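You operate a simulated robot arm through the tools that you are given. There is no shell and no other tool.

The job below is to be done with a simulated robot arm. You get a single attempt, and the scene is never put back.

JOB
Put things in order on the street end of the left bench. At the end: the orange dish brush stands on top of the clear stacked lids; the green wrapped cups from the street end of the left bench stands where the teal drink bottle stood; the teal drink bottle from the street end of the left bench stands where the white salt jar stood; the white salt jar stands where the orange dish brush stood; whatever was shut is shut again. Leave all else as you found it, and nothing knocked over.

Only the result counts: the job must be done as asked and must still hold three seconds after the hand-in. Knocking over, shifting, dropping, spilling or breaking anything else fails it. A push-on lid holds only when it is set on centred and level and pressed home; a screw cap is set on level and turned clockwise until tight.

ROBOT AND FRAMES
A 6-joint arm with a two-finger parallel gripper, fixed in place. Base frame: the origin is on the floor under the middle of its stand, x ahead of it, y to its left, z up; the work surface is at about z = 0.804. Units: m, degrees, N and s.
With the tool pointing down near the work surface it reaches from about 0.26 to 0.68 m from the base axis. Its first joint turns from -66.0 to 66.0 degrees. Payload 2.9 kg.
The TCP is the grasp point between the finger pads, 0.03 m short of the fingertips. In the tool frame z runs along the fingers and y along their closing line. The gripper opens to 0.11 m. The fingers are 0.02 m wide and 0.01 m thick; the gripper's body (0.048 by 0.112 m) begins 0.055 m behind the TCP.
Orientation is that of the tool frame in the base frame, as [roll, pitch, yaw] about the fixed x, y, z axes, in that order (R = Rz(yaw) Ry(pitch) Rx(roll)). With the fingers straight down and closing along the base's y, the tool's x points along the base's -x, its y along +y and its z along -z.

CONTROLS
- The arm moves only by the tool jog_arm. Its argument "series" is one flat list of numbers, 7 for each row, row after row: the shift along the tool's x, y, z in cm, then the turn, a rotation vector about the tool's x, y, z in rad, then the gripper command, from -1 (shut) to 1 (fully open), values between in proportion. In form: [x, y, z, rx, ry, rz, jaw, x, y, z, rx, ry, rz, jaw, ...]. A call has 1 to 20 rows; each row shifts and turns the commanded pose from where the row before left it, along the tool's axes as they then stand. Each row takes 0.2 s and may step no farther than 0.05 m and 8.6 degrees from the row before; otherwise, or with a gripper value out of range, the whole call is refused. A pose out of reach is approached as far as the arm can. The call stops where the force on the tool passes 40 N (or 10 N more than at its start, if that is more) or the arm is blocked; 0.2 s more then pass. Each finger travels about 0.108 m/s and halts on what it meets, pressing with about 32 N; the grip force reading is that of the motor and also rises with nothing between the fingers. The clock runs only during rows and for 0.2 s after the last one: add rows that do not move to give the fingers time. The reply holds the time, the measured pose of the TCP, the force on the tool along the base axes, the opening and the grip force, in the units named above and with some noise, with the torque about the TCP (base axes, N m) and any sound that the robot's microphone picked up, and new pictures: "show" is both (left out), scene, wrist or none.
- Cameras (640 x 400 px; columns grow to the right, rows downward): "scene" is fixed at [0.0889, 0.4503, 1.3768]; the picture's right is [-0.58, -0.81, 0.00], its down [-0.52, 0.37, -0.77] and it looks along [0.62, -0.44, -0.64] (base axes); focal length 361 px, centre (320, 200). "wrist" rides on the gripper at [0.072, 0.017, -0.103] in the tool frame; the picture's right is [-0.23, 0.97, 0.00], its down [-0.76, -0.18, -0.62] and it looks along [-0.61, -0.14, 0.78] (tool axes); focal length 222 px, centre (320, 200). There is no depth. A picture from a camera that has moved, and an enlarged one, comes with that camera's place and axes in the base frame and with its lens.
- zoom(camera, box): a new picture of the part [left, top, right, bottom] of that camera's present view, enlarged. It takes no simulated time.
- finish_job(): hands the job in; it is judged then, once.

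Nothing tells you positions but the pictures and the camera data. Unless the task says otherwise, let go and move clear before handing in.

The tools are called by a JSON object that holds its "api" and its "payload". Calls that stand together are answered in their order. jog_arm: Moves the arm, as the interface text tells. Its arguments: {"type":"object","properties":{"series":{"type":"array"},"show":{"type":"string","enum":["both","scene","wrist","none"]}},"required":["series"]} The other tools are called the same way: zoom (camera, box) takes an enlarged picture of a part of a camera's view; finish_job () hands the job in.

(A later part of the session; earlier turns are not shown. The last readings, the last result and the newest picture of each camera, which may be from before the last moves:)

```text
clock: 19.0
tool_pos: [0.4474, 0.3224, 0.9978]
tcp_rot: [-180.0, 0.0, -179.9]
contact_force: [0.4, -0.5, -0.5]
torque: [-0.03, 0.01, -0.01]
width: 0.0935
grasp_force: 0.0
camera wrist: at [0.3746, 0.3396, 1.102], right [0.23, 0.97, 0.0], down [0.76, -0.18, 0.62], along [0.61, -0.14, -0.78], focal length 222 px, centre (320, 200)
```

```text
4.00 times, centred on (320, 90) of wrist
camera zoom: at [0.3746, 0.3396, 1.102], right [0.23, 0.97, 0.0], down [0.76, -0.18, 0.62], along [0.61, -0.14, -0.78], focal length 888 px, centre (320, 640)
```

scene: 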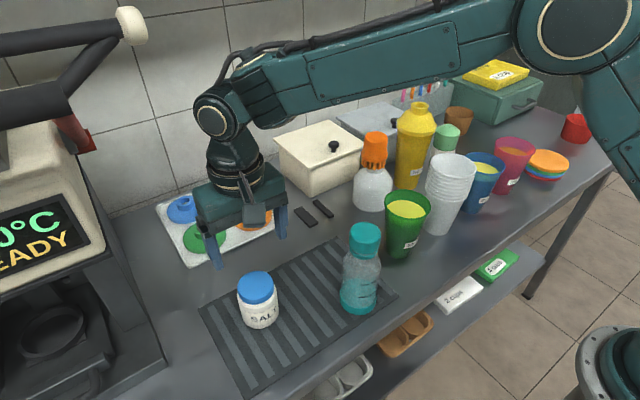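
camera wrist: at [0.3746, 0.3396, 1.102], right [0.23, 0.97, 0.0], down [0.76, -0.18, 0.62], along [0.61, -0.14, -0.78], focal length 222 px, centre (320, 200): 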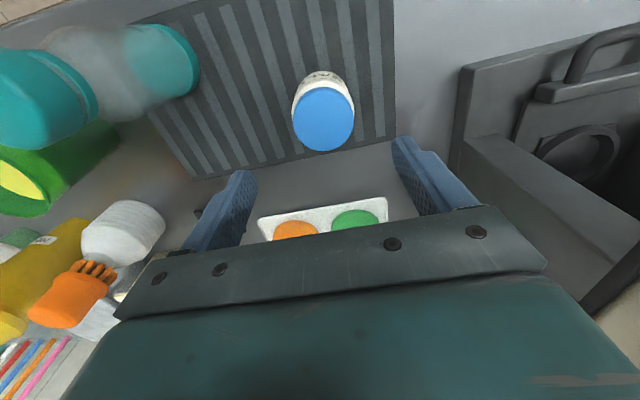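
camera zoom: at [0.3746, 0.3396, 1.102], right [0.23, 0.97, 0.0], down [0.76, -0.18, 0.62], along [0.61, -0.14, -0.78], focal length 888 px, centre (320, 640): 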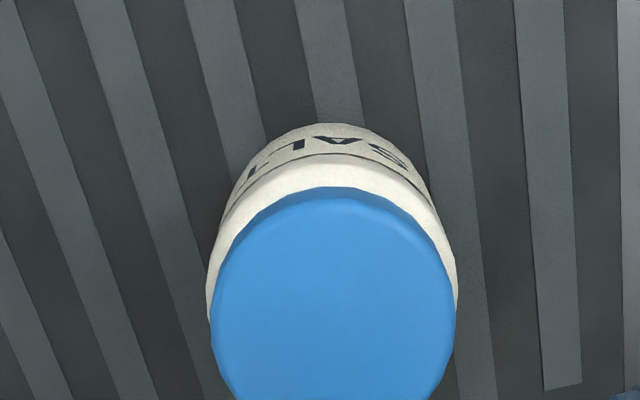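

The jar is at about (0.4476,0.325). I nudge +3 mm in y and lower around it.

{"api": "jog_arm", "payload": {"series": [0, 0.25, 4, 0, 0, 0, 0.7, 0, 0, 4, 0, 0, 0, 0.7, 0, 0, 3, 0, 0, 0, 0.7, 0, 0, 2, 0, 0, 0, 0.7, 0, 0, 1.7, 0, 0, 0, 0.7, 0, 0, 0, 0, 0, 0, 0.7]}}

{"api": "zoom", "payload": {"camera": "scene", "box": [200, 230, 310, 340]}}

```text
clock: 20.4
tool_pos: [0.4448, 0.3265, 0.8505]
tcp_rot: [180.0, 0.0, 180.0]
contact_force: [0.2, 0.3, 0.3]
torque: [0.02, -0.02, -0.02]
width: 0.0935
grasp_force: 0.0
camera wrist: at [0.3725, 0.3438, 0.9551], right [0.23, 0.97, 0.0], down [0.76, -0.18, 0.62], along [0.61, -0.14, -0.78], focal length 222 px, centre (320, 200)
```

scene: 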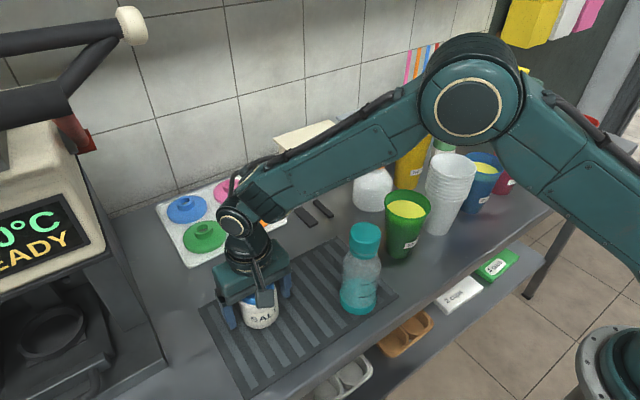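
wrist: 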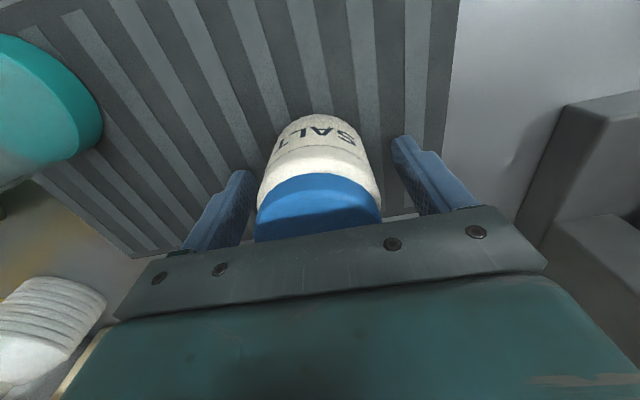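

```text
3.64 times, centred on (255, 285) of scene
camera zoom: at [0.0889, 0.4503, 1.3768], right [-0.58, -0.81, 0.0], down [-0.52, 0.37, -0.77], along [0.62, -0.44, -0.64], focal length 1311 px, centre (556, -109)
```

zoom: 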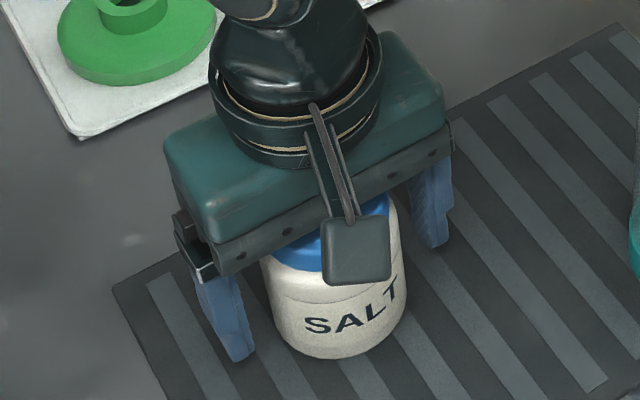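

The jar is between the fingers; closing on the body below the lid.

{"api": "jog_arm", "payload": {"series": [0, 0, 0, 0, 0, 0, 0.3, 0, 0, 0, 0, 0, 0, 0.1, 0, 0, 0, 0, 0, 0, -1, 0, 0, 0, 0, 0, 0, -1, 0, 0, 0, 0, 0, 0, -1], "show": "wrist"}}

{"api": "zoom", "payload": {"camera": "scene", "box": [200, 230, 310, 340]}}

```text
clock: 21.6
tool_pos: [0.4457, 0.326, 0.8496]
tcp_rot: [179.9, 0.1, -180.0]
contact_force: [0.0, -1.8, 0.3]
torque: [-0.13, -0.05, -0.01]
width: 0.064
grasp_force: 32.2
camera wrist: at [0.3726, 0.3439, 0.9554], right [0.23, 0.97, 0.0], down [0.76, -0.18, 0.62], along [0.61, -0.14, -0.78], focal length 222 px, centre (320, 200)
```

wrist: 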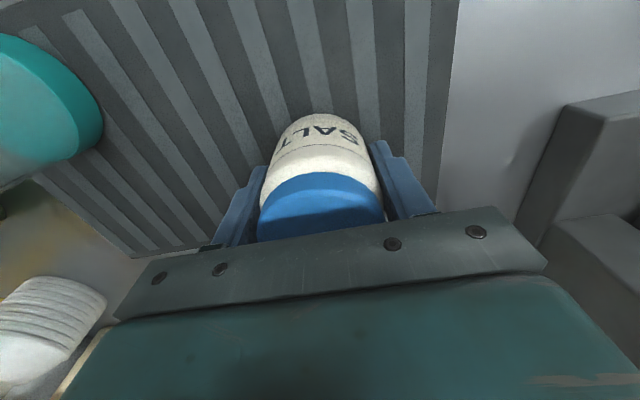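

```text
3.64 times, centred on (255, 285) of scene
camera zoom: at [0.0889, 0.4503, 1.3768], right [-0.58, -0.81, 0.0], down [-0.52, 0.37, -0.77], along [0.62, -0.44, -0.64], focal length 1311 px, centre (556, -109)
```

zoom: 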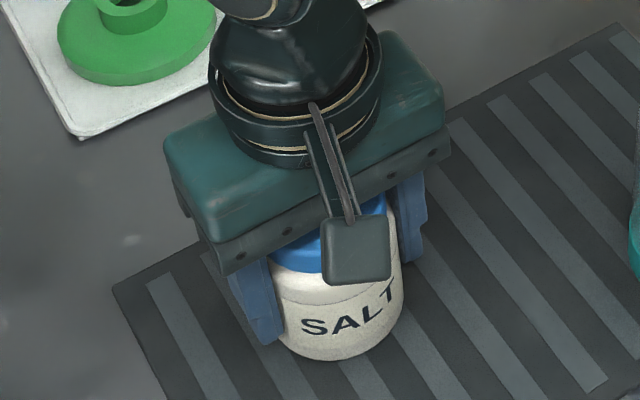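

Gripped at 64 mm. Lifting and carrying to the brush's old spot (0.504,0.167).

{"api": "jog_arm", "payload": {"series": [0, 0, -1.5, 0, 0, 0, -1, 0, 0, -3.5, 0, 0, 0, -1, 0, 0, -5, 0, 0, 0, -1, 0, 0, -5, 0, 0, 0, -1, 0, 0, -4, 0, 0, 0, -1, -1.41, -3.97, 0, 0, 0, 0, -1, -1.41, -3.97, 0, 0, 0, 0, -1, -1.41, -3.97, 0, 0, 0, 0, -1, -1.41, -3.97, 0, 0, 0, 0, -1, 0, 0, 4.5, 0, 0, 0, -1, 0, 0, 4.5, 0, 0, 0, -1, 0, 0, 0, 0, 0, 0, -1, 0, 0, 0, 0, 0, 0, -1]}}

{"api": "zoom", "payload": {"camera": "scene", "box": [260, 180, 370, 290]}}

{"api": "zoom", "payload": {"camera": "wrist", "box": [220, 60, 420, 185]}}

```text
clock: 24.4
tool_pos: [0.5043, 0.1658, 0.9496]
tcp_rot: [-180.0, 0.0, 180.0]
contact_force: [0.2, 0.1, -2.5]
torque: [-0.01, 0.02, -0.03]
width: 0.064
grasp_force: 31.7
camera wrist: at [0.4306, 0.1831, 1.0538], right [0.23, 0.97, 0.0], down [0.76, -0.18, 0.62], along [0.61, -0.14, -0.78], focal length 222 px, centre (320, 200)
```

scene: 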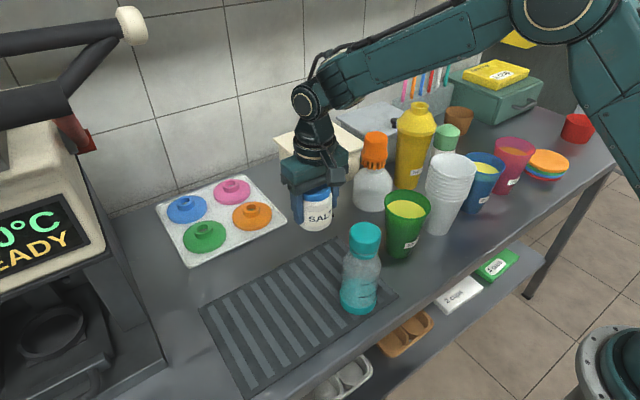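
wrist: 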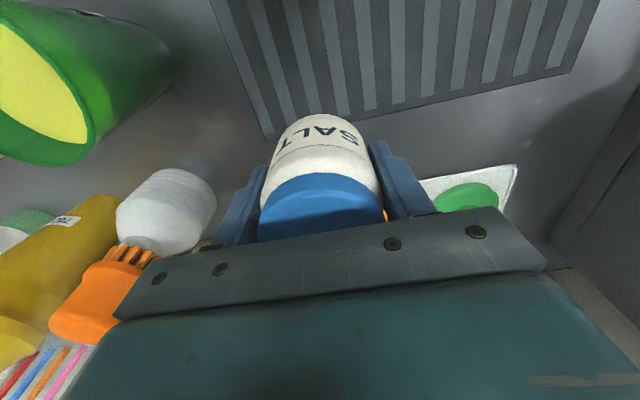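

```text
3.64 times, centred on (315, 235) of scene
camera zoom: at [0.0889, 0.4503, 1.3768], right [-0.58, -0.81, 0.0], down [-0.52, 0.37, -0.77], along [0.62, -0.44, -0.64], focal length 1311 px, centre (338, 73)
```

zoom: 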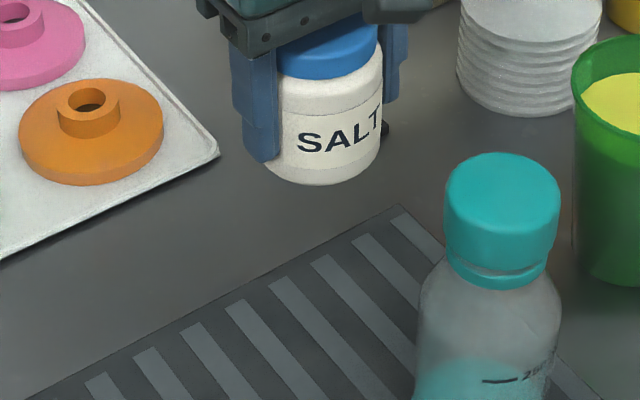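

```text
3.20 times, centred on (320, 122) of wrist
camera zoom: at [0.4306, 0.1831, 1.0538], right [0.23, 0.97, 0.0], down [0.76, -0.18, 0.62], along [0.61, -0.14, -0.78], focal length 711 px, centre (320, 448)
```

zoom: 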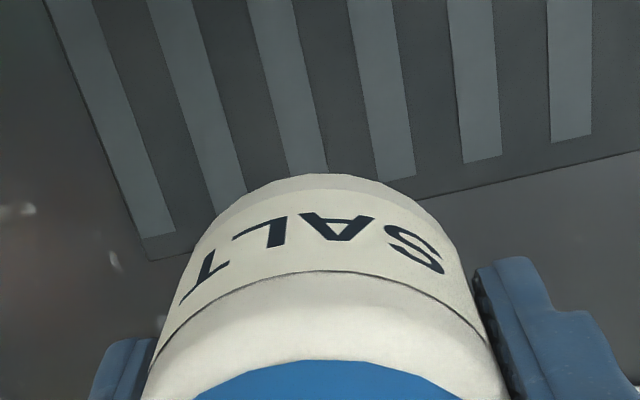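

The jar is over its target; lowering to just above the mat.

{"api": "jog_arm", "payload": {"series": [0.2, 0.1, 3, 0, 0, 0, -1, 0, 0, 3, 0, 0, 0, -1, 0, 0, 2.5, 0, 0, 0, -1, 0, 0, 0.9, 0, 0, 0, -1, 0, 0, 0, 0, 0, 0, -1], "show": "scene"}}

{"api": "zoom", "payload": {"camera": "scene", "box": [280, 205, 350, 275]}}

```text
clock: 25.6
tool_pos: [0.5009, 0.1676, 0.8542]
tcp_rot: [-179.9, 0.0, 180.0]
contact_force: [-0.3, -0.1, -2.0]
torque: [-0.01, -0.02, 0.0]
width: 0.0641
grasp_force: 31.6
```

scene: 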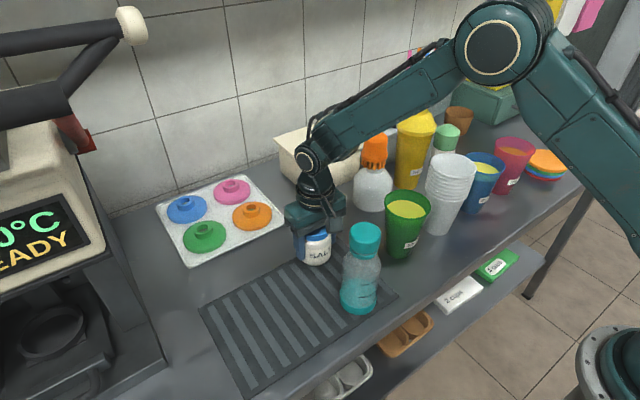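

```text
5.71 times, centred on (315, 240) of scene
camera zoom: at [0.0889, 0.4503, 1.3768], right [-0.58, -0.81, 0.0], down [-0.52, 0.37, -0.77], along [0.62, -0.44, -0.64], focal length 2061 px, centre (349, -29)
```

zoom: 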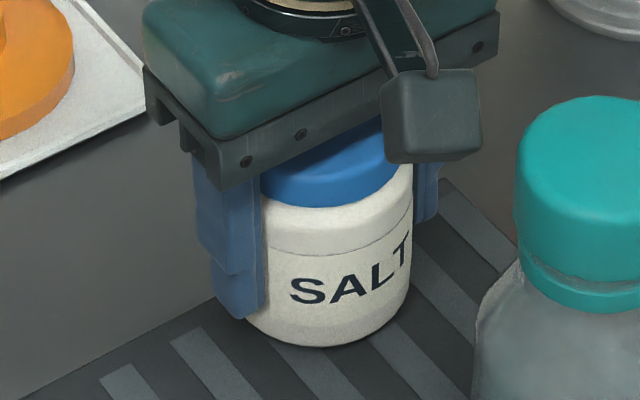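

The jar is about 2–3 mm right of the brush's old centre in the picture; I nudge it and lower to touch.

{"api": "jog_arm", "payload": {"series": [-0.2, 0.2, 0, 0, 0, 0, -1, 0, 0, 0.25, 0, 0, 0, -1, 0, 0, 0, 0, 0, 0, -1, 0, 0, 0, 0, 0, 0, -1], "show": "none"}}

{"api": "zoom", "payload": {"camera": "scene", "box": [280, 205, 350, 275]}}

```text
clock: 26.6
tool_pos: [0.5021, 0.1689, 0.8539]
tcp_rot: [179.9, 0.0, 180.0]
contact_force: [-0.1, -0.2, -2.3]
torque: [0.01, 0.0, 0.03]
width: 0.0638
grasp_force: 32.6
```

```text
5.71 times, centred on (315, 240) of scene
camera zoom: at [0.0889, 0.4503, 1.3768], right [-0.58, -0.81, 0.0], down [-0.52, 0.37, -0.77], along [0.62, -0.44, -0.64], focal length 2061 px, centre (349, -29)
```

zoom: 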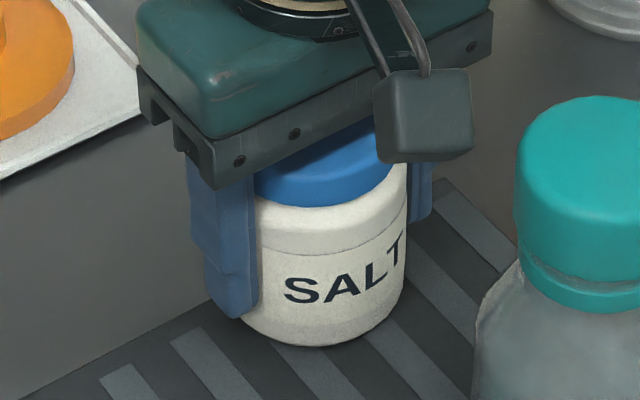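

{"api": "jog_arm", "payload": {"series": [0, 0, 0.2, 0, 0, 0, -1, 0, 0, 0, 0, 0, 0, -1, 0, 0, 0, 0, 0, 0, -1], "show": "none"}}

```text
clock: 27.4
tool_pos: [0.5032, 0.1686, 0.8516]
tcp_rot: [-180.0, 0.0, 179.9]
contact_force: [0.8, 0.1, -2.0]
torque: [-0.02, 0.01, -0.02]
width: 0.0639
grasp_force: 32.0
```

{"api": "jog_arm", "payload": {"series": [0, 0, 0.15, 0, 0, 0, -1, 0, 0, 0, 0, 0, 0, -1, 0, 0, 0, 0, 0, 0, -1], "show": "none"}}

```text
clock: 28.2
tool_pos: [0.5035, 0.1688, 0.8501]
tcp_rot: [-180.0, 0.1, -180.0]
contact_force: [-5.9, -2.9, 10.1]
torque: [-0.2, 0.26, 0.02]
width: 0.064
grasp_force: 31.8
```

Contact with the mat at z≈0.850, same as at pick-up. Checking placement before release.

{"api": "zoom", "payload": {"camera": "scene", "box": [280, 205, 350, 275]}}

{"api": "jog_arm", "payload": {"series": [0, 0, -0.05, 0, 0, 0, -1, 0, 0, 0, 0, 0, 0, -1], "show": "wrist"}}

```text
5.71 times, centred on (315, 240) of scene
camera zoom: at [0.0886, 0.4502, 1.3768], right [-0.58, -0.81, 0.0], down [-0.52, 0.37, -0.77], along [0.62, -0.44, -0.64], focal length 2061 px, centre (349, -29)
```

zoom: 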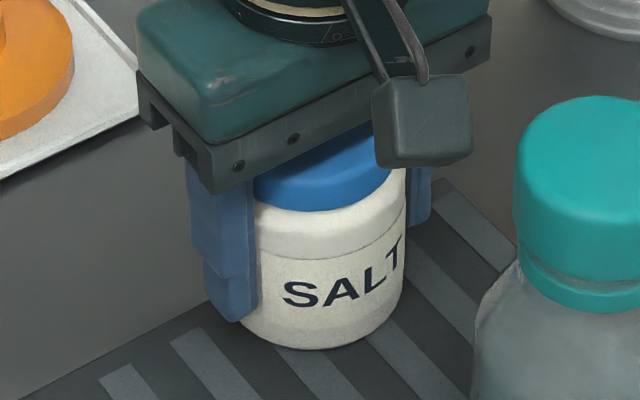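

```text
clock: 28.8
tool_pos: [0.5032, 0.1689, 0.8509]
tcp_rot: [180.0, 0.0, 180.0]
contact_force: [-3.7, -1.3, 5.5]
torque: [-0.17, 0.17, -0.06]
width: 0.0642
grasp_force: 32.2
camera wrist: at [0.4302, 0.1858, 0.9554], right [0.23, 0.97, 0.0], down [0.76, -0.18, 0.62], along [0.61, -0.14, -0.78], focal length 222 px, centre (320, 200)
```

wrist: 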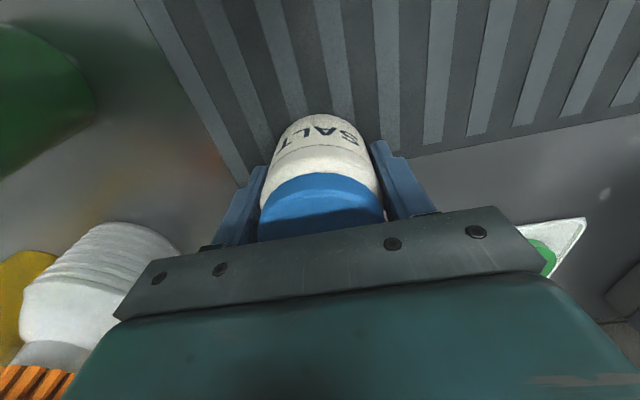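

The jar's base centre matches the brush's old centre. Releasing and raising.

{"api": "jog_arm", "payload": {"series": [0, 0, 0, 0, 0, 0, 0.25, 0, 0, 0, 0, 0, 0, 0.45, 0, 0, 0, 0, 0, 0, 0.55, 0, 0, 0, 0, 0, 0, 0.55, 0, 0, -1, 0, 0, 0, 0.55, 0, 0, -2, 0, 0, 0, 0.55, 0, 0, -4, 0, 0, 0, 0.55, 0, 0, -4, 0, 0, 0, 0.55, 0, 0, -4, 0, 0, 0, 0.55, 0, 0, -4, 0, 0, 0, 0.55, 0, 0, -4, 0, 0, 0, 0.55, 0, 0, 0, 0, 0, 0, 0.55]}}

{"api": "zoom", "payload": {"camera": "scene", "box": [270, 185, 410, 325]}}

```text
clock: 31.4
tool_pos: [0.5019, 0.1678, 1.0815]
tcp_rot: [180.0, 0.0, 179.9]
contact_force: [-0.2, -0.3, -0.3]
torque: [0.0, -0.02, 0.03]
width: 0.0854
grasp_force: 0.0
camera wrist: at [0.4279, 0.185, 1.1864], right [0.23, 0.97, 0.0], down [0.76, -0.18, 0.62], along [0.61, -0.14, -0.78], focal length 222 px, centre (320, 200)
```

scene: 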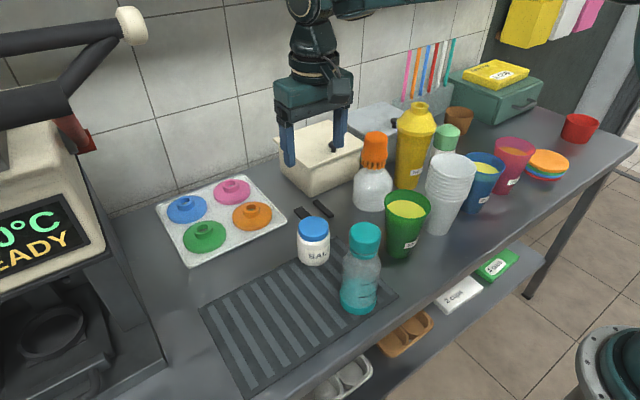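
wrist: 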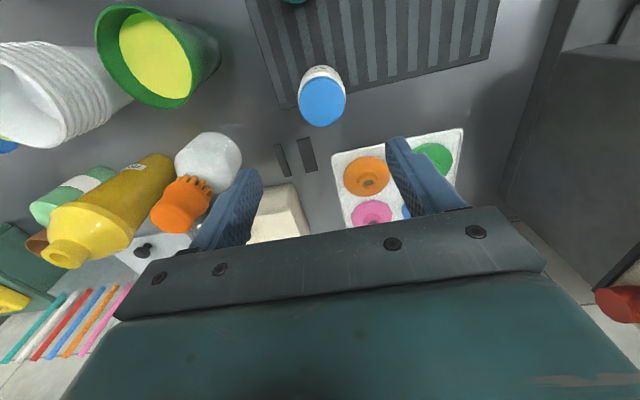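

```text
2.86 times, centred on (340, 255) of scene
camera zoom: at [0.0889, 0.4503, 1.3768], right [-0.58, -0.81, 0.0], down [-0.52, 0.37, -0.77], along [0.62, -0.44, -0.64], focal length 1030 px, centre (263, 43)
```

zoom: 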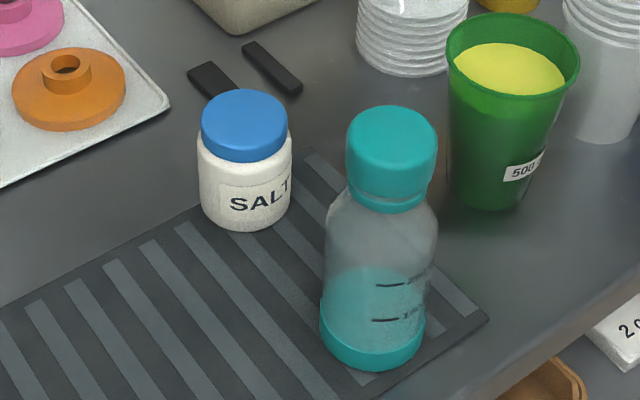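

The jar stands well on the brush's old spot. For the bottle I want to grip its body, not its cap, so I'll stage away to the side and tilt the tool about 45°.

{"api": "jog_arm", "payload": {"series": [3.2, 2.4, 0, 0, 0, 0, 1, 3.2, 2.4, 0, 0, 0, 0, 1, 3.2, 2.4, 0, 0, 0, 0, 1, 3.2, 2.4, 0, 0, 0, 0, 1, 3.2, 2.4, 0, 0, 0, 0, 1, 0, 0, 0, 0, 0, 0.131, 1, 0, 0, 0, 0, 0, 0.131, 1, 0, 0, 0, 0, 0, 0.131, 1, 0, 0, 0, 0, 0, 0.131, 1, 0, 0, 0, 0, 0, 0.131, 1, 0, 0, 0, 0, 0, 0.131, 1, 0, 0, 0, 0, 0, 0, 1]}}

```text
clock: 34.0
tool_pos: [0.3439, 0.2903, 1.0823]
tcp_rot: [-180.0, 0.0, 134.8]
contact_force: [0.0, 0.1, 0.5]
torque: [-0.01, 0.01, -0.01]
width: 0.1098
grasp_force: 0.0
camera wrist: at [0.3049, 0.3534, 1.1867], right [0.85, 0.53, 0.0], down [0.41, -0.67, 0.62], along [0.33, -0.53, -0.78], focal length 222 px, centre (320, 200)
```

scene: 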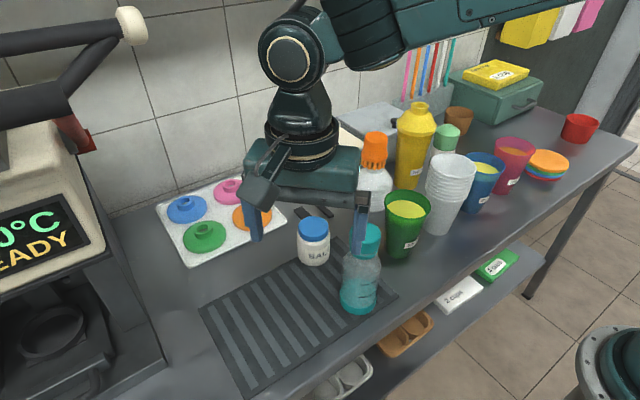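
wrist: 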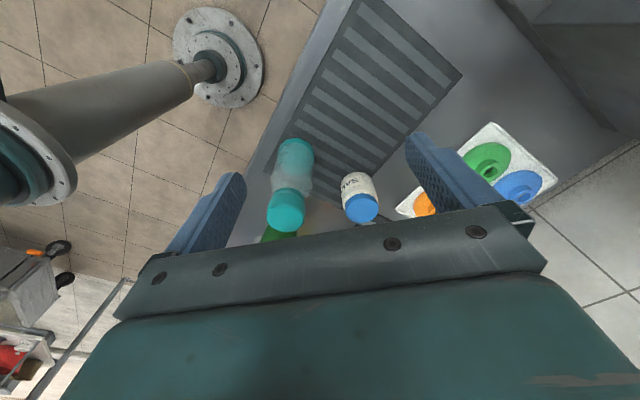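

Turning went fine. I lower here (free mat below) and then tilt the tool.

{"api": "jog_arm", "payload": {"series": [0, 0, 3.4, 0, 0, 0, 1, 0, 0, 3.4, 0, 0, 0, 1, 0, 0, 3.0, 0, 0, 0, 1, 0, 0, 0, 0, -0.131, 0, 1, 0, 0, 0, 0, -0.131, 0, 1, 0, 0, 0, 0, -0.131, 0, 1, 0, 0, 0, 0, 0, 0, 1]}}

```text
clock: 35.6
tool_pos: [0.3445, 0.2907, 0.9844]
tcp_rot: [-180.0, 22.5, 135.0]
contact_force: [-1.0, 0.0, -1.0]
torque: [-0.01, 0.01, -0.03]
width: 0.1098
grasp_force: 0.1
camera wrist: at [0.2794, 0.378, 1.0523], right [0.84, 0.54, 0.09], down [0.2, -0.45, 0.87], along [0.51, -0.71, -0.49], focal length 222 px, centre (320, 200)
```

scene: 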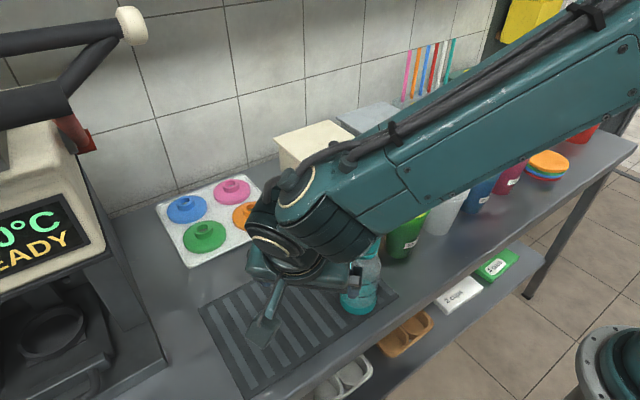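
wrist: 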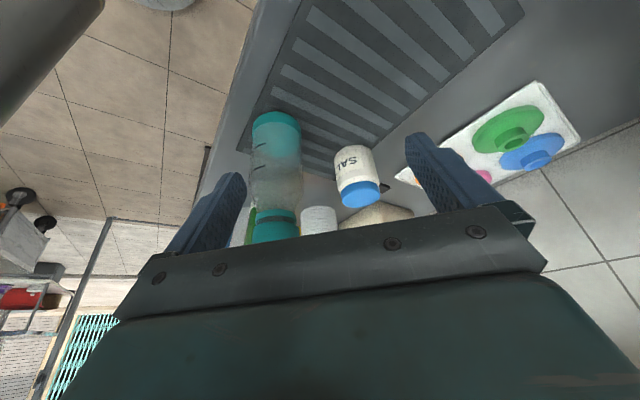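

Tilt is working, continuing to 45°.

{"api": "jog_arm", "payload": {"series": [0, 0, 0, 0, -0.131, 0, 1, 0, 0, 0, 0, -0.131, 0, 1, 0, 0, 0, 0, -0.131, 0, 1, 0, 0, 0, 0, 0, 0, 1]}}

{"api": "zoom", "payload": {"camera": "wrist", "box": [200, 60, 440, 220]}}

```text
clock: 36.6
tool_pos: [0.3509, 0.2868, 0.9829]
tcp_rot: [180.0, 45.0, 135.1]
contact_force: [-0.8, 0.4, 0.1]
torque: [0.0, 0.0, 0.03]
width: 0.1101
grasp_force: 0.1
out of reach, approached as far as the arm can: row 3
camera wrist: at [0.2736, 0.3868, 1.0064], right [0.8, 0.57, 0.16], down [-0.06, -0.19, 0.98], along [0.59, -0.8, -0.12], focal length 222 px, centre (320, 200)
```

scene: 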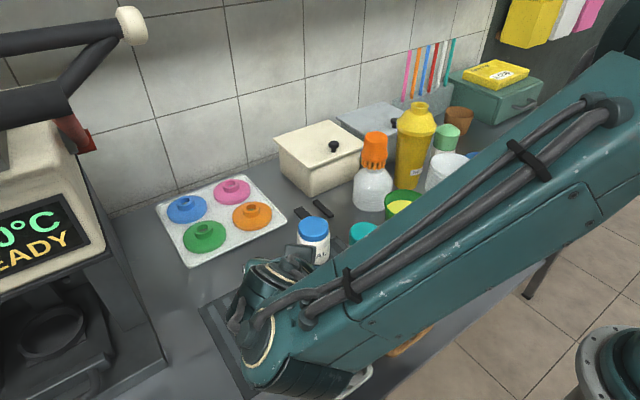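
wrist: 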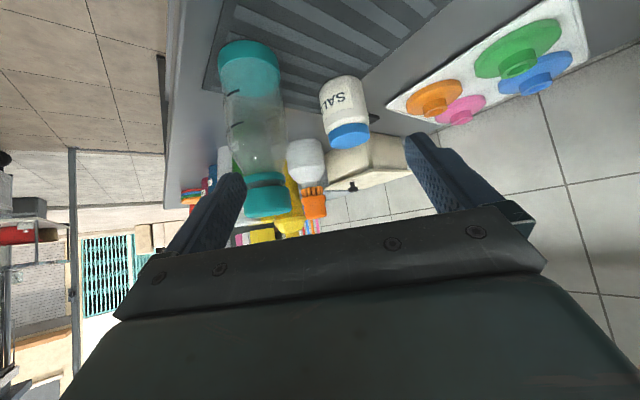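

```text
2.50 times, centred on (320, 140) of wrist
camera zoom: at [0.2736, 0.3868, 1.0064], right [0.8, 0.57, 0.16], down [-0.06, -0.19, 0.98], along [0.59, -0.8, -0.12], focal length 555 px, centre (320, 350)
```

zoom: 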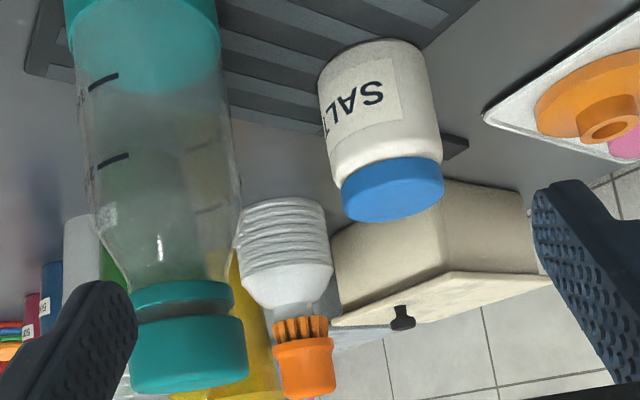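

45° with that heading was at the reach limit. I'll swing the heading so the fingers point nearly straight ahead (about -10°), which suits the arm better.

{"api": "jog_arm", "payload": {"series": [0, 0, 0, -0.0864, 0, -0.0864, 1, 0, 0, 0, -0.0864, 0, -0.0864, 1, 0, 0, 0, -0.0864, 0, -0.0864, 1, 0, 0, 0, -0.0864, 0, -0.0864, 1, 0, 0, 0, -0.0864, 0, -0.0864, 1, 0, 0, 0, 0, 0, 0, 1]}}

```text
clock: 38.0
tool_pos: [0.3521, 0.2848, 0.9823]
tcp_rot: [-179.8, 44.9, 170.1]
contact_force: [-0.3, 0.3, 0.5]
torque: [0.01, -0.02, -0.01]
width: 0.11
grasp_force: 0.1
out of reach, approached as far as the arm can: row 2
camera wrist: at [0.2321, 0.3235, 1.0051], right [0.33, 0.93, 0.16], down [0.07, -0.19, 0.98], along [0.94, -0.31, -0.12], focal length 222 px, centre (320, 200)
```

scene: 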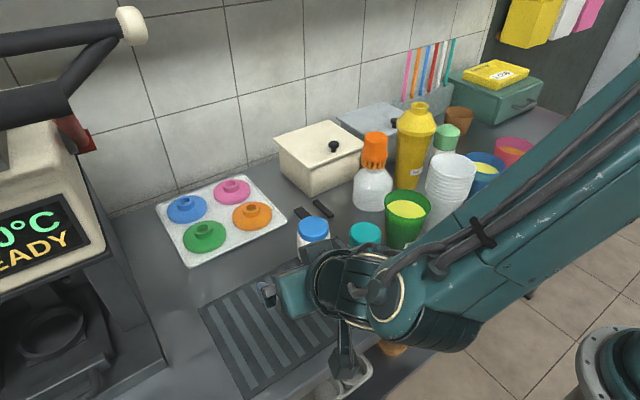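
wrist: 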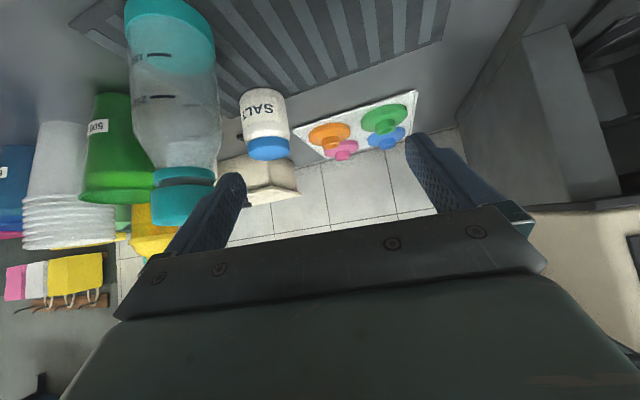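

The side view confirms the bottle at about (0.367,0.165). I raise a little and slide over until the fingers are behind/above the bottle.

{"api": "jog_arm", "payload": {"series": [-1.8, 0, -1.8, 0, 0, 0, 1, -1.8, 0, -1.8, 0, 0, 0, 1, -0.19, -3.84, 0.19, 0, 0, 0, 1, -0.19, -3.84, 0.19, 0, 0, 0, 1, -0.19, -3.84, 0.19, 0, 0, 0, 1, 0, 0, 0, 0, 0, 0, 1]}}

```text
clock: 39.4
tool_pos: [0.3383, 0.1676, 1.0317]
tcp_rot: [-179.9, 44.9, 170.0]
contact_force: [-1.0, 0.2, -0.1]
torque: [-0.04, 0.0, 0.04]
width: 0.1098
grasp_force: 0.1
camera wrist: at [0.2197, 0.2062, 1.0546], right [0.33, 0.93, 0.16], down [0.06, -0.19, 0.98], along [0.94, -0.31, -0.12], focal length 222 px, centre (320, 200)
```

scene: 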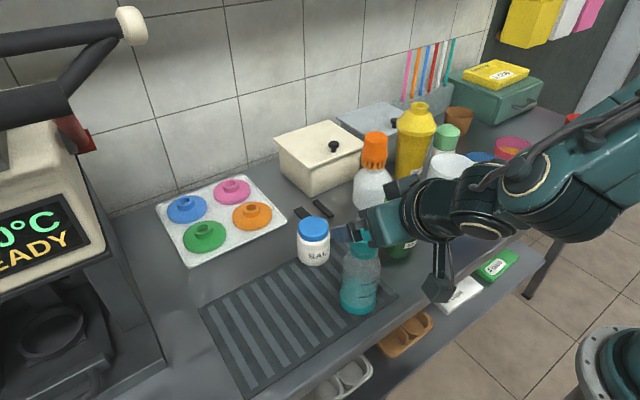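
wrist: 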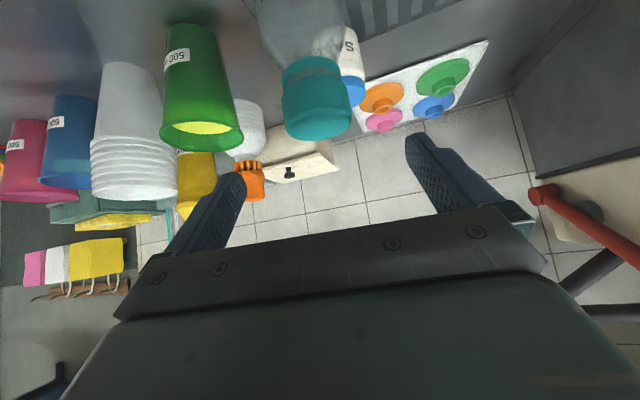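

The arm reaches this well. I shift 5 mm to centre on the bottle and descend halfway.

{"api": "jog_arm", "payload": {"series": [0, 0.5, 0, 0, 0, 0, 1, 1.41, 0, 1.41, 0, 0, 0, 1, 1.41, 0, 1.41, 0, 0, 0, 1, 1.41, 0, 1.41, 0, 0, 0, 1, 1.41, 0, 1.41, 0, 0, 0, 1, 0, 0, 0, 0, 0, 0, 1]}}

{"api": "zoom", "payload": {"camera": "wrist", "box": [200, 20, 440, 200]}}

{"api": "zoom", "payload": {"camera": "scene", "box": [300, 180, 480, 340]}}

```text
clock: 40.8
tool_pos: [0.3407, 0.1755, 0.9555]
tcp_rot: [-179.9, 45.0, 170.0]
contact_force: [0.5, -0.2, 0.3]
torque: [-0.03, 0.01, -0.01]
width: 0.1101
grasp_force: 0.1
camera wrist: at [0.2209, 0.2133, 0.9771], right [0.33, 0.93, 0.16], down [0.06, -0.19, 0.98], along [0.94, -0.31, -0.12], focal length 222 px, centre (320, 200)
```

scene: 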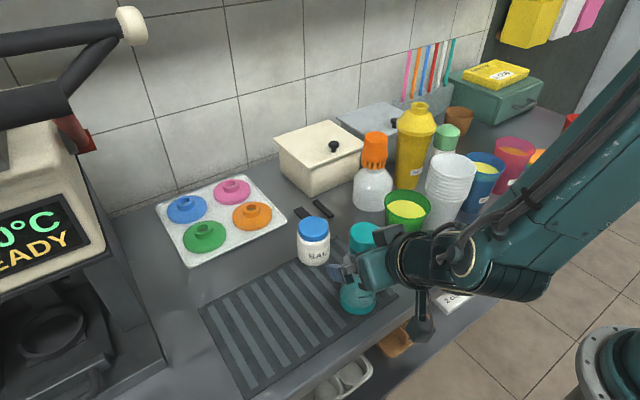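
wrist: 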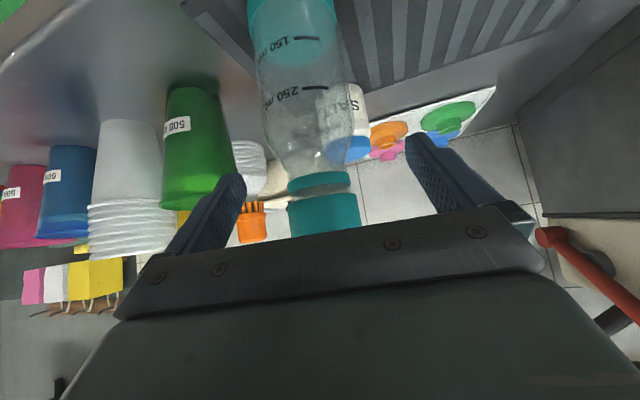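

```text
2.22 times, centred on (320, 110) of wrist
camera zoom: at [0.2209, 0.2133, 0.9771], right [0.33, 0.93, 0.16], down [0.06, -0.19, 0.98], along [0.94, -0.31, -0.12], focal length 494 px, centre (320, 400)
```

zoom: 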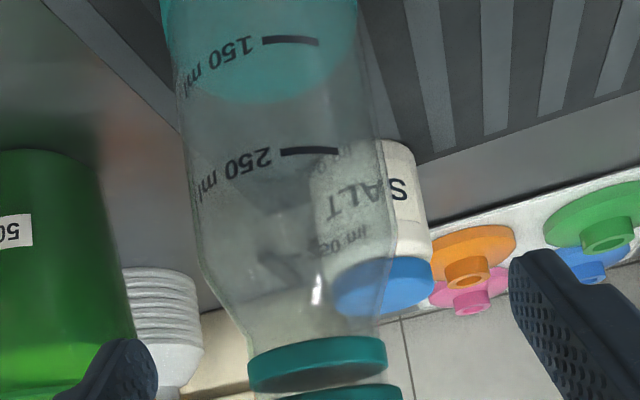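

```text
2.50 times, centred on (390, 260) of scene
camera zoom: at [0.0889, 0.4503, 1.3768], right [-0.58, -0.81, 0.0], down [-0.52, 0.37, -0.77], along [0.62, -0.44, -0.64], focal length 902 px, centre (145, 50)
```

zoom: 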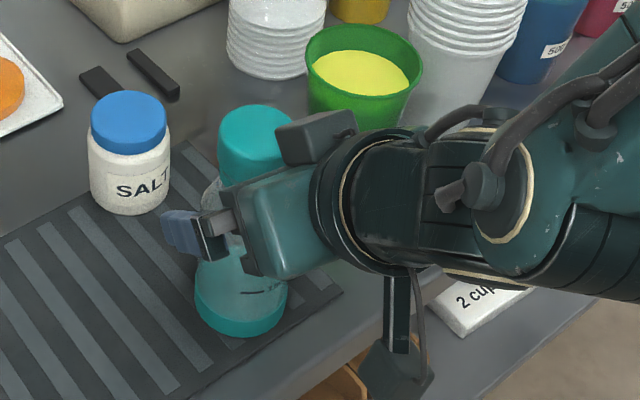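

The bottle is well between the open fingers. Descending the rest of the way to body height.

{"api": "jog_arm", "payload": {"series": [1.25, -0.2, 1.25, 0, 0, 0, 1, 1.25, 0, 1.25, 0, 0, 0, 1, 1.25, 0, 1.25, 0, 0, 0, 1, 1.25, 0, 1.25, 0, 0, 0, 1, 0, 0, 0, 0, 0, 0, 1, 0, 0, 0, 0, 0, 0, 1]}}

{"api": "zoom", "payload": {"camera": "scene", "box": [300, 180, 480, 340]}}

```text
clock: 42.2
tool_pos: [0.3406, 0.1708, 0.8837]
tcp_rot: [-179.8, 45.1, 170.1]
contact_force: [0.0, -0.1, 0.6]
torque: [-0.03, 0.01, 0.01]
width: 0.11
grasp_force: 0.0
camera wrist: at [0.2202, 0.2097, 0.9065], right [0.33, 0.93, 0.16], down [0.06, -0.19, 0.98], along [0.94, -0.31, -0.12], focal length 222 px, centre (320, 200)
```

scene: 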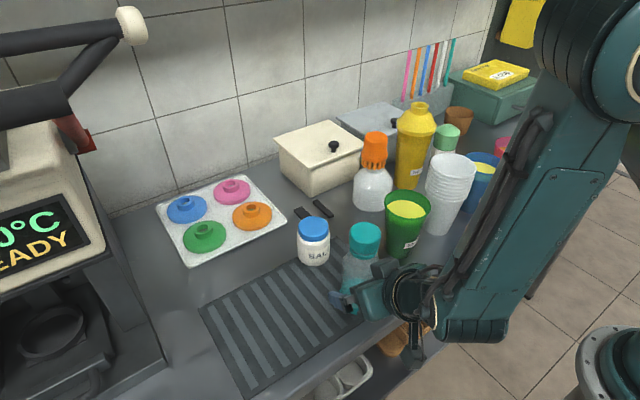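
wrist: 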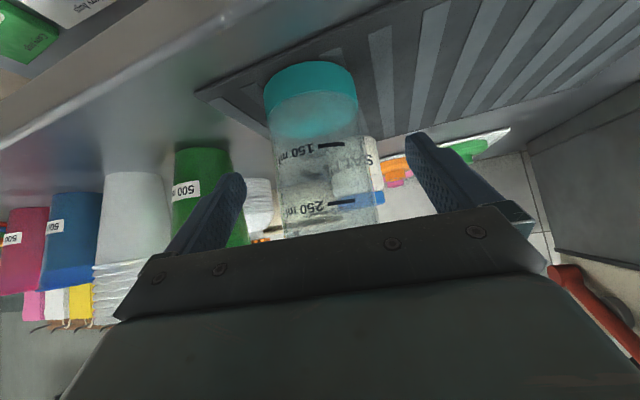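

```text
2.50 times, centred on (390, 260) of scene
camera zoom: at [0.0889, 0.4503, 1.3768], right [-0.58, -0.81, 0.0], down [-0.52, 0.37, -0.77], along [0.62, -0.44, -0.64], focal length 902 px, centre (145, 50)
```

zoom: 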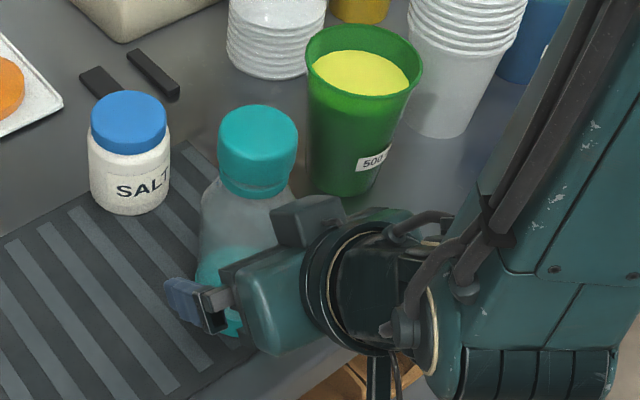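

Nicely straddled. I move 9 mm forward so the pads cover the bottle's axis, with a small centring shift.

{"api": "jog_arm", "payload": {"series": [-0.32, 0.3, 0.32, 0, 0, 0, 1, -0.32, 0, 0.32, 0, 0, 0, 1, 0, 0, 0, 0, 0, 0, 1, 0, 0, 0, 0, 0, 0, 1]}}

{"api": "zoom", "payload": {"camera": "scene", "box": [320, 210, 420, 320]}}

{"api": "zoom", "payload": {"camera": "wrist", "box": [200, 40, 440, 220]}}

```text
clock: 43.2
tool_pos: [0.3504, 0.1732, 0.8831]
tcp_rot: [-180.0, 45.0, 169.9]
contact_force: [0.1, 0.4, -0.8]
torque: [-0.03, 0.02, -0.02]
width: 0.11
grasp_force: 0.1
camera wrist: at [0.2299, 0.212, 0.9062], right [0.33, 0.93, 0.16], down [0.06, -0.19, 0.98], along [0.94, -0.31, -0.12], focal length 222 px, centre (320, 200)
```

scene: 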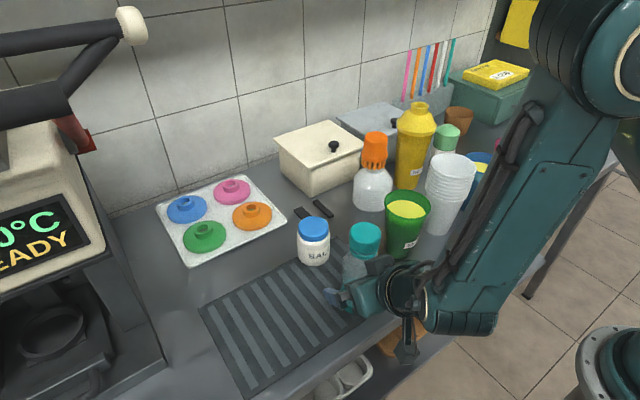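
wrist: 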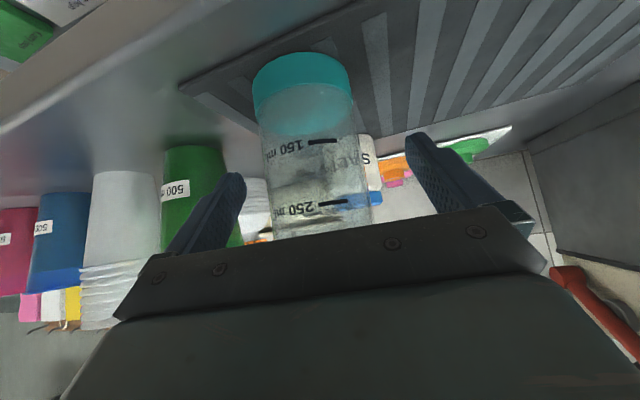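

```text
3.64 times, centred on (370, 265) of scene
camera zoom: at [0.0889, 0.4503, 1.3768], right [-0.58, -0.81, 0.0], down [-0.52, 0.37, -0.77], along [0.62, -0.44, -0.64], focal length 1311 px, centre (138, -36)
```

zoom: 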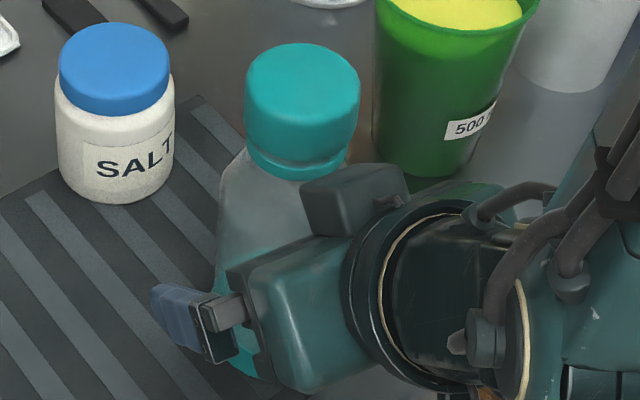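

```text
2.22 times, centred on (320, 130) of wrist
camera zoom: at [0.2299, 0.212, 0.9062], right [0.33, 0.93, 0.16], down [0.06, -0.19, 0.98], along [0.94, -0.31, -0.12], focal length 494 px, centre (320, 356)
```

zoom: 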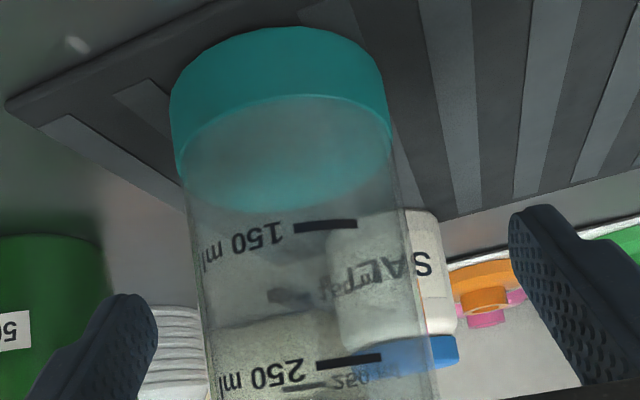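

Bottle axis is 12 mm ahead of the TCP as wanted. A 2 mm recentre, then close.

{"api": "jog_arm", "payload": {"series": [0, -0.2, 0, 0, 0, 0, 0.7, 0, 0, 0, 0, 0, 0, 0.5, 0, 0, 0, 0, 0, 0, 0.3, 0, 0, 0, 0, 0, 0, 0.2, 0, 0, 0, 0, 0, 0, -1, 0, 0, 0, 0, 0, 0, -1, 0, 0, 0, 0, 0, 0, -1]}}

{"api": "zoom", "payload": {"camera": "scene", "box": [320, 210, 420, 320]}}

{"api": "zoom", "payload": {"camera": "wrist", "box": [200, 40, 440, 220]}}

```text
clock: 44.8
tool_pos: [0.3519, 0.1704, 0.8822]
tcp_rot: [179.9, 45.0, 169.9]
contact_force: [-0.3, -0.5, -1.2]
torque: [0.0, 0.03, 0.0]
width: 0.0643
grasp_force: 32.2
camera wrist: at [0.2301, 0.2097, 0.9058], right [0.33, 0.93, 0.16], down [0.06, -0.19, 0.98], along [0.94, -0.31, -0.12], focal length 222 px, centre (320, 200)
```

scene: 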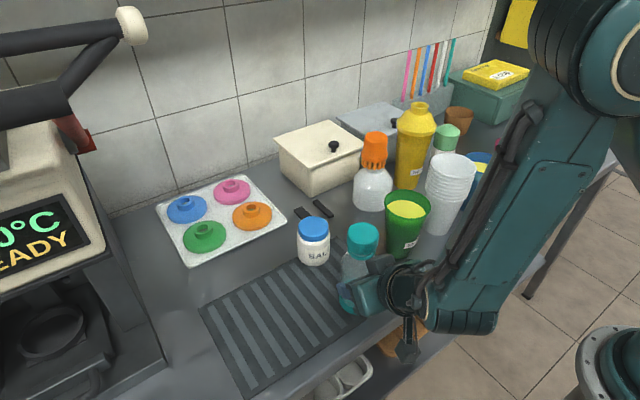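
wrist: 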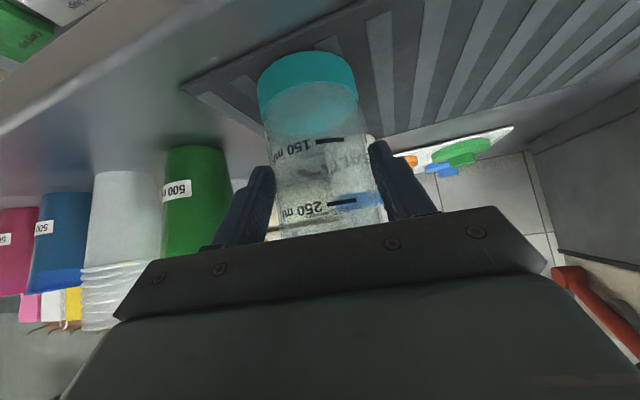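

```text
3.64 times, centred on (370, 265) of scene
camera zoom: at [0.0889, 0.4503, 1.3768], right [-0.58, -0.81, 0.0], down [-0.52, 0.37, -0.77], along [0.62, -0.44, -0.64], focal length 1311 px, centre (138, -36)
```

zoom: 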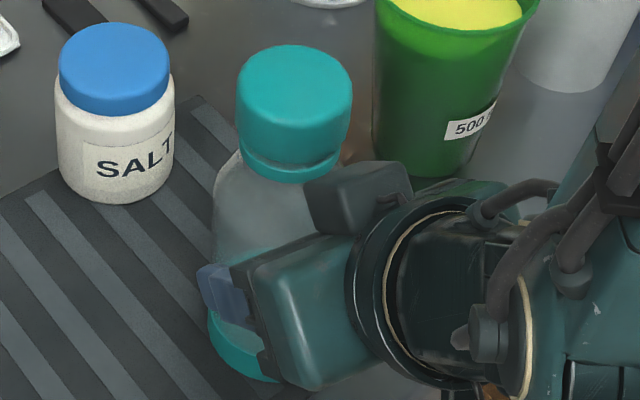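

```text
2.22 times, centred on (320, 130) of wrist
camera zoom: at [0.2301, 0.2097, 0.9058], right [0.33, 0.93, 0.16], down [0.06, -0.19, 0.98], along [0.94, -0.31, -0.12], focal length 494 px, centre (320, 356)
```

zoom: 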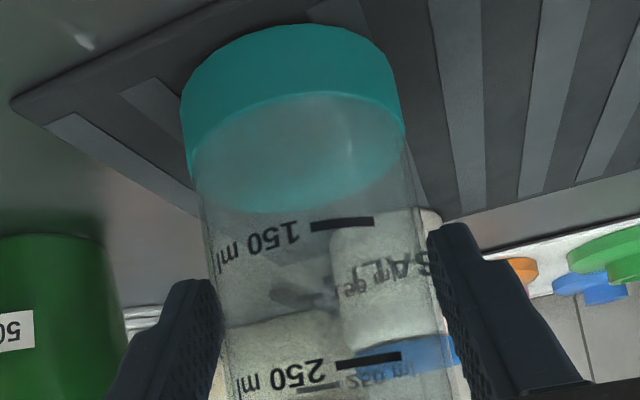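

Gripped on the body at 64 mm. Lifting slowly first, then up.

{"api": "jog_arm", "payload": {"series": [-0.5, 0, -0.5, 0, 0, 0, -1, -1.0, 0, -1.0, 0, 0, 0, -1, -2, 0, -2, 0, 0, 0, -1, -2, 0, -2, 0, 0, 0, -1, -1.5, 0, -1.5, 0, 0, 0, -1, 0, 0, 0, 0, 0, 0, -1]}}

{"api": "zoom", "payload": {"camera": "scene", "box": [300, 160, 440, 320]}}

```text
clock: 46.2
tool_pos: [0.352, 0.1699, 0.9829]
tcp_rot: [-179.9, 45.0, 170.0]
contact_force: [-0.2, 0.5, -0.6]
torque: [0.02, 0.02, 0.0]
width: 0.0644
grasp_force: 32.5
camera wrist: at [0.2314, 0.2083, 1.0059], right [0.33, 0.93, 0.16], down [0.07, -0.19, 0.98], along [0.94, -0.31, -0.12], focal length 222 px, centre (320, 200)
```

scene: 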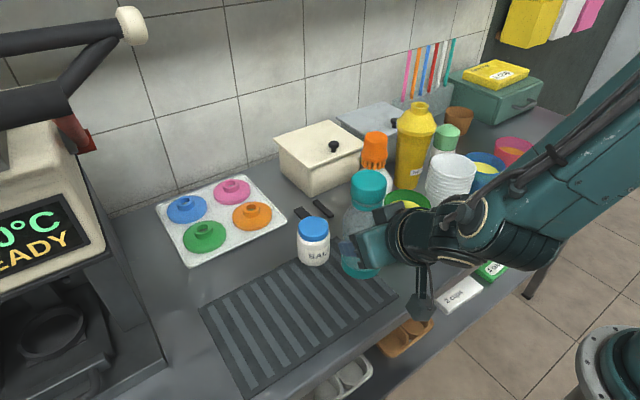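
wrist: 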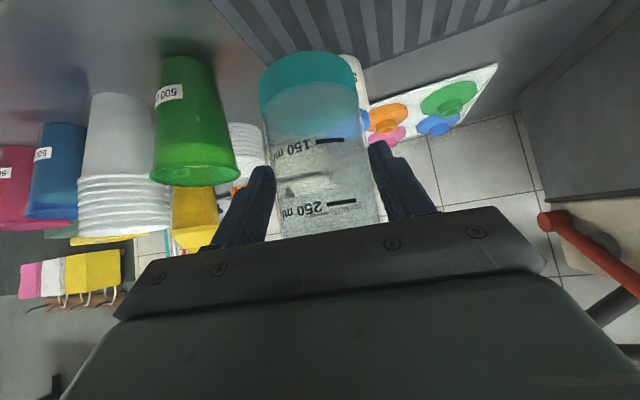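

```text
2.50 times, centred on (370, 240) of scene
camera zoom: at [0.0889, 0.4503, 1.3768], right [-0.58, -0.81, 0.0], down [-0.52, 0.37, -0.77], along [0.62, -0.44, -0.64], focal length 902 px, centre (195, 100)
```

zoom: 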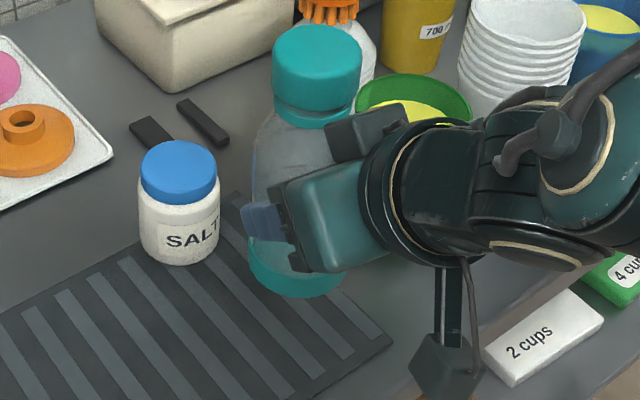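

The bottle is up and still upright. Carrying it to the salt jar's old spot.

{"api": "jog_arm", "payload": {"series": [-0.772, 3.36, 0.772, 0, 0, 0, -1, -0.772, 3.36, 0.772, 0, 0, 0, -1, -0.772, 3.36, 0.772, 0, 0, 0, -1, -0.772, 3.36, 0.772, 0, 0, 0, -1, -0.772, 3.36, 0.772, 0, 0, 0, -1, 0, 0, 0, 0, 0, 0, -1, 0, 0, 0, 0, 0, 0, -1]}}

{"api": "zoom", "payload": {"camera": "scene", "box": [180, 180, 380, 360]}}

```text
clock: 47.8
tool_pos: [0.4336, 0.3291, 0.9818]
tcp_rot: [-179.9, 45.1, 170.0]
contact_force: [0.0, -0.1, -1.4]
torque: [0.02, 0.01, 0.02]
width: 0.0642
grasp_force: 32.5
camera wrist: at [0.3123, 0.3674, 1.0042], right [0.33, 0.93, 0.16], down [0.06, -0.19, 0.98], along [0.94, -0.31, -0.12], focal length 222 px, centre (320, 200)
```

scene: 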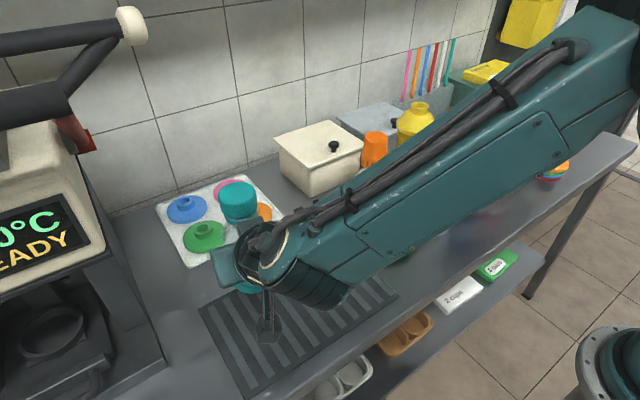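
wrist: 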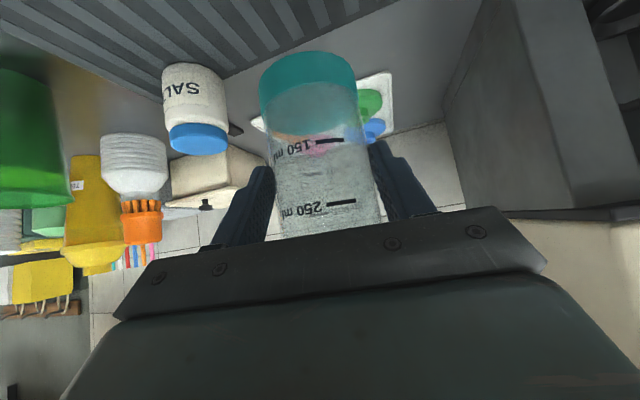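

```text
2.22 times, centred on (280, 270) of scene
camera zoom: at [0.0889, 0.4503, 1.3768], right [-0.58, -0.81, 0.0], down [-0.52, 0.37, -0.77], along [0.62, -0.44, -0.64], focal length 801 px, centre (409, 44)
```

zoom: 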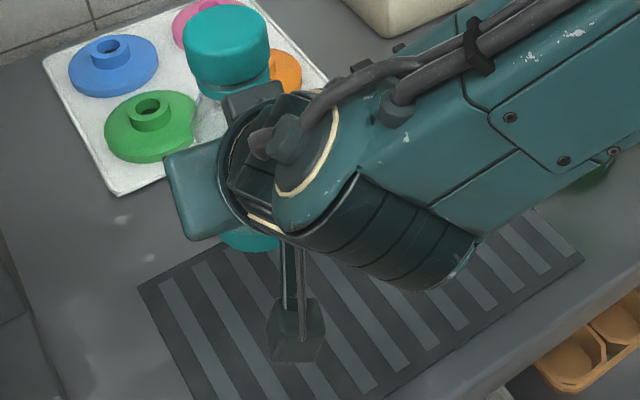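

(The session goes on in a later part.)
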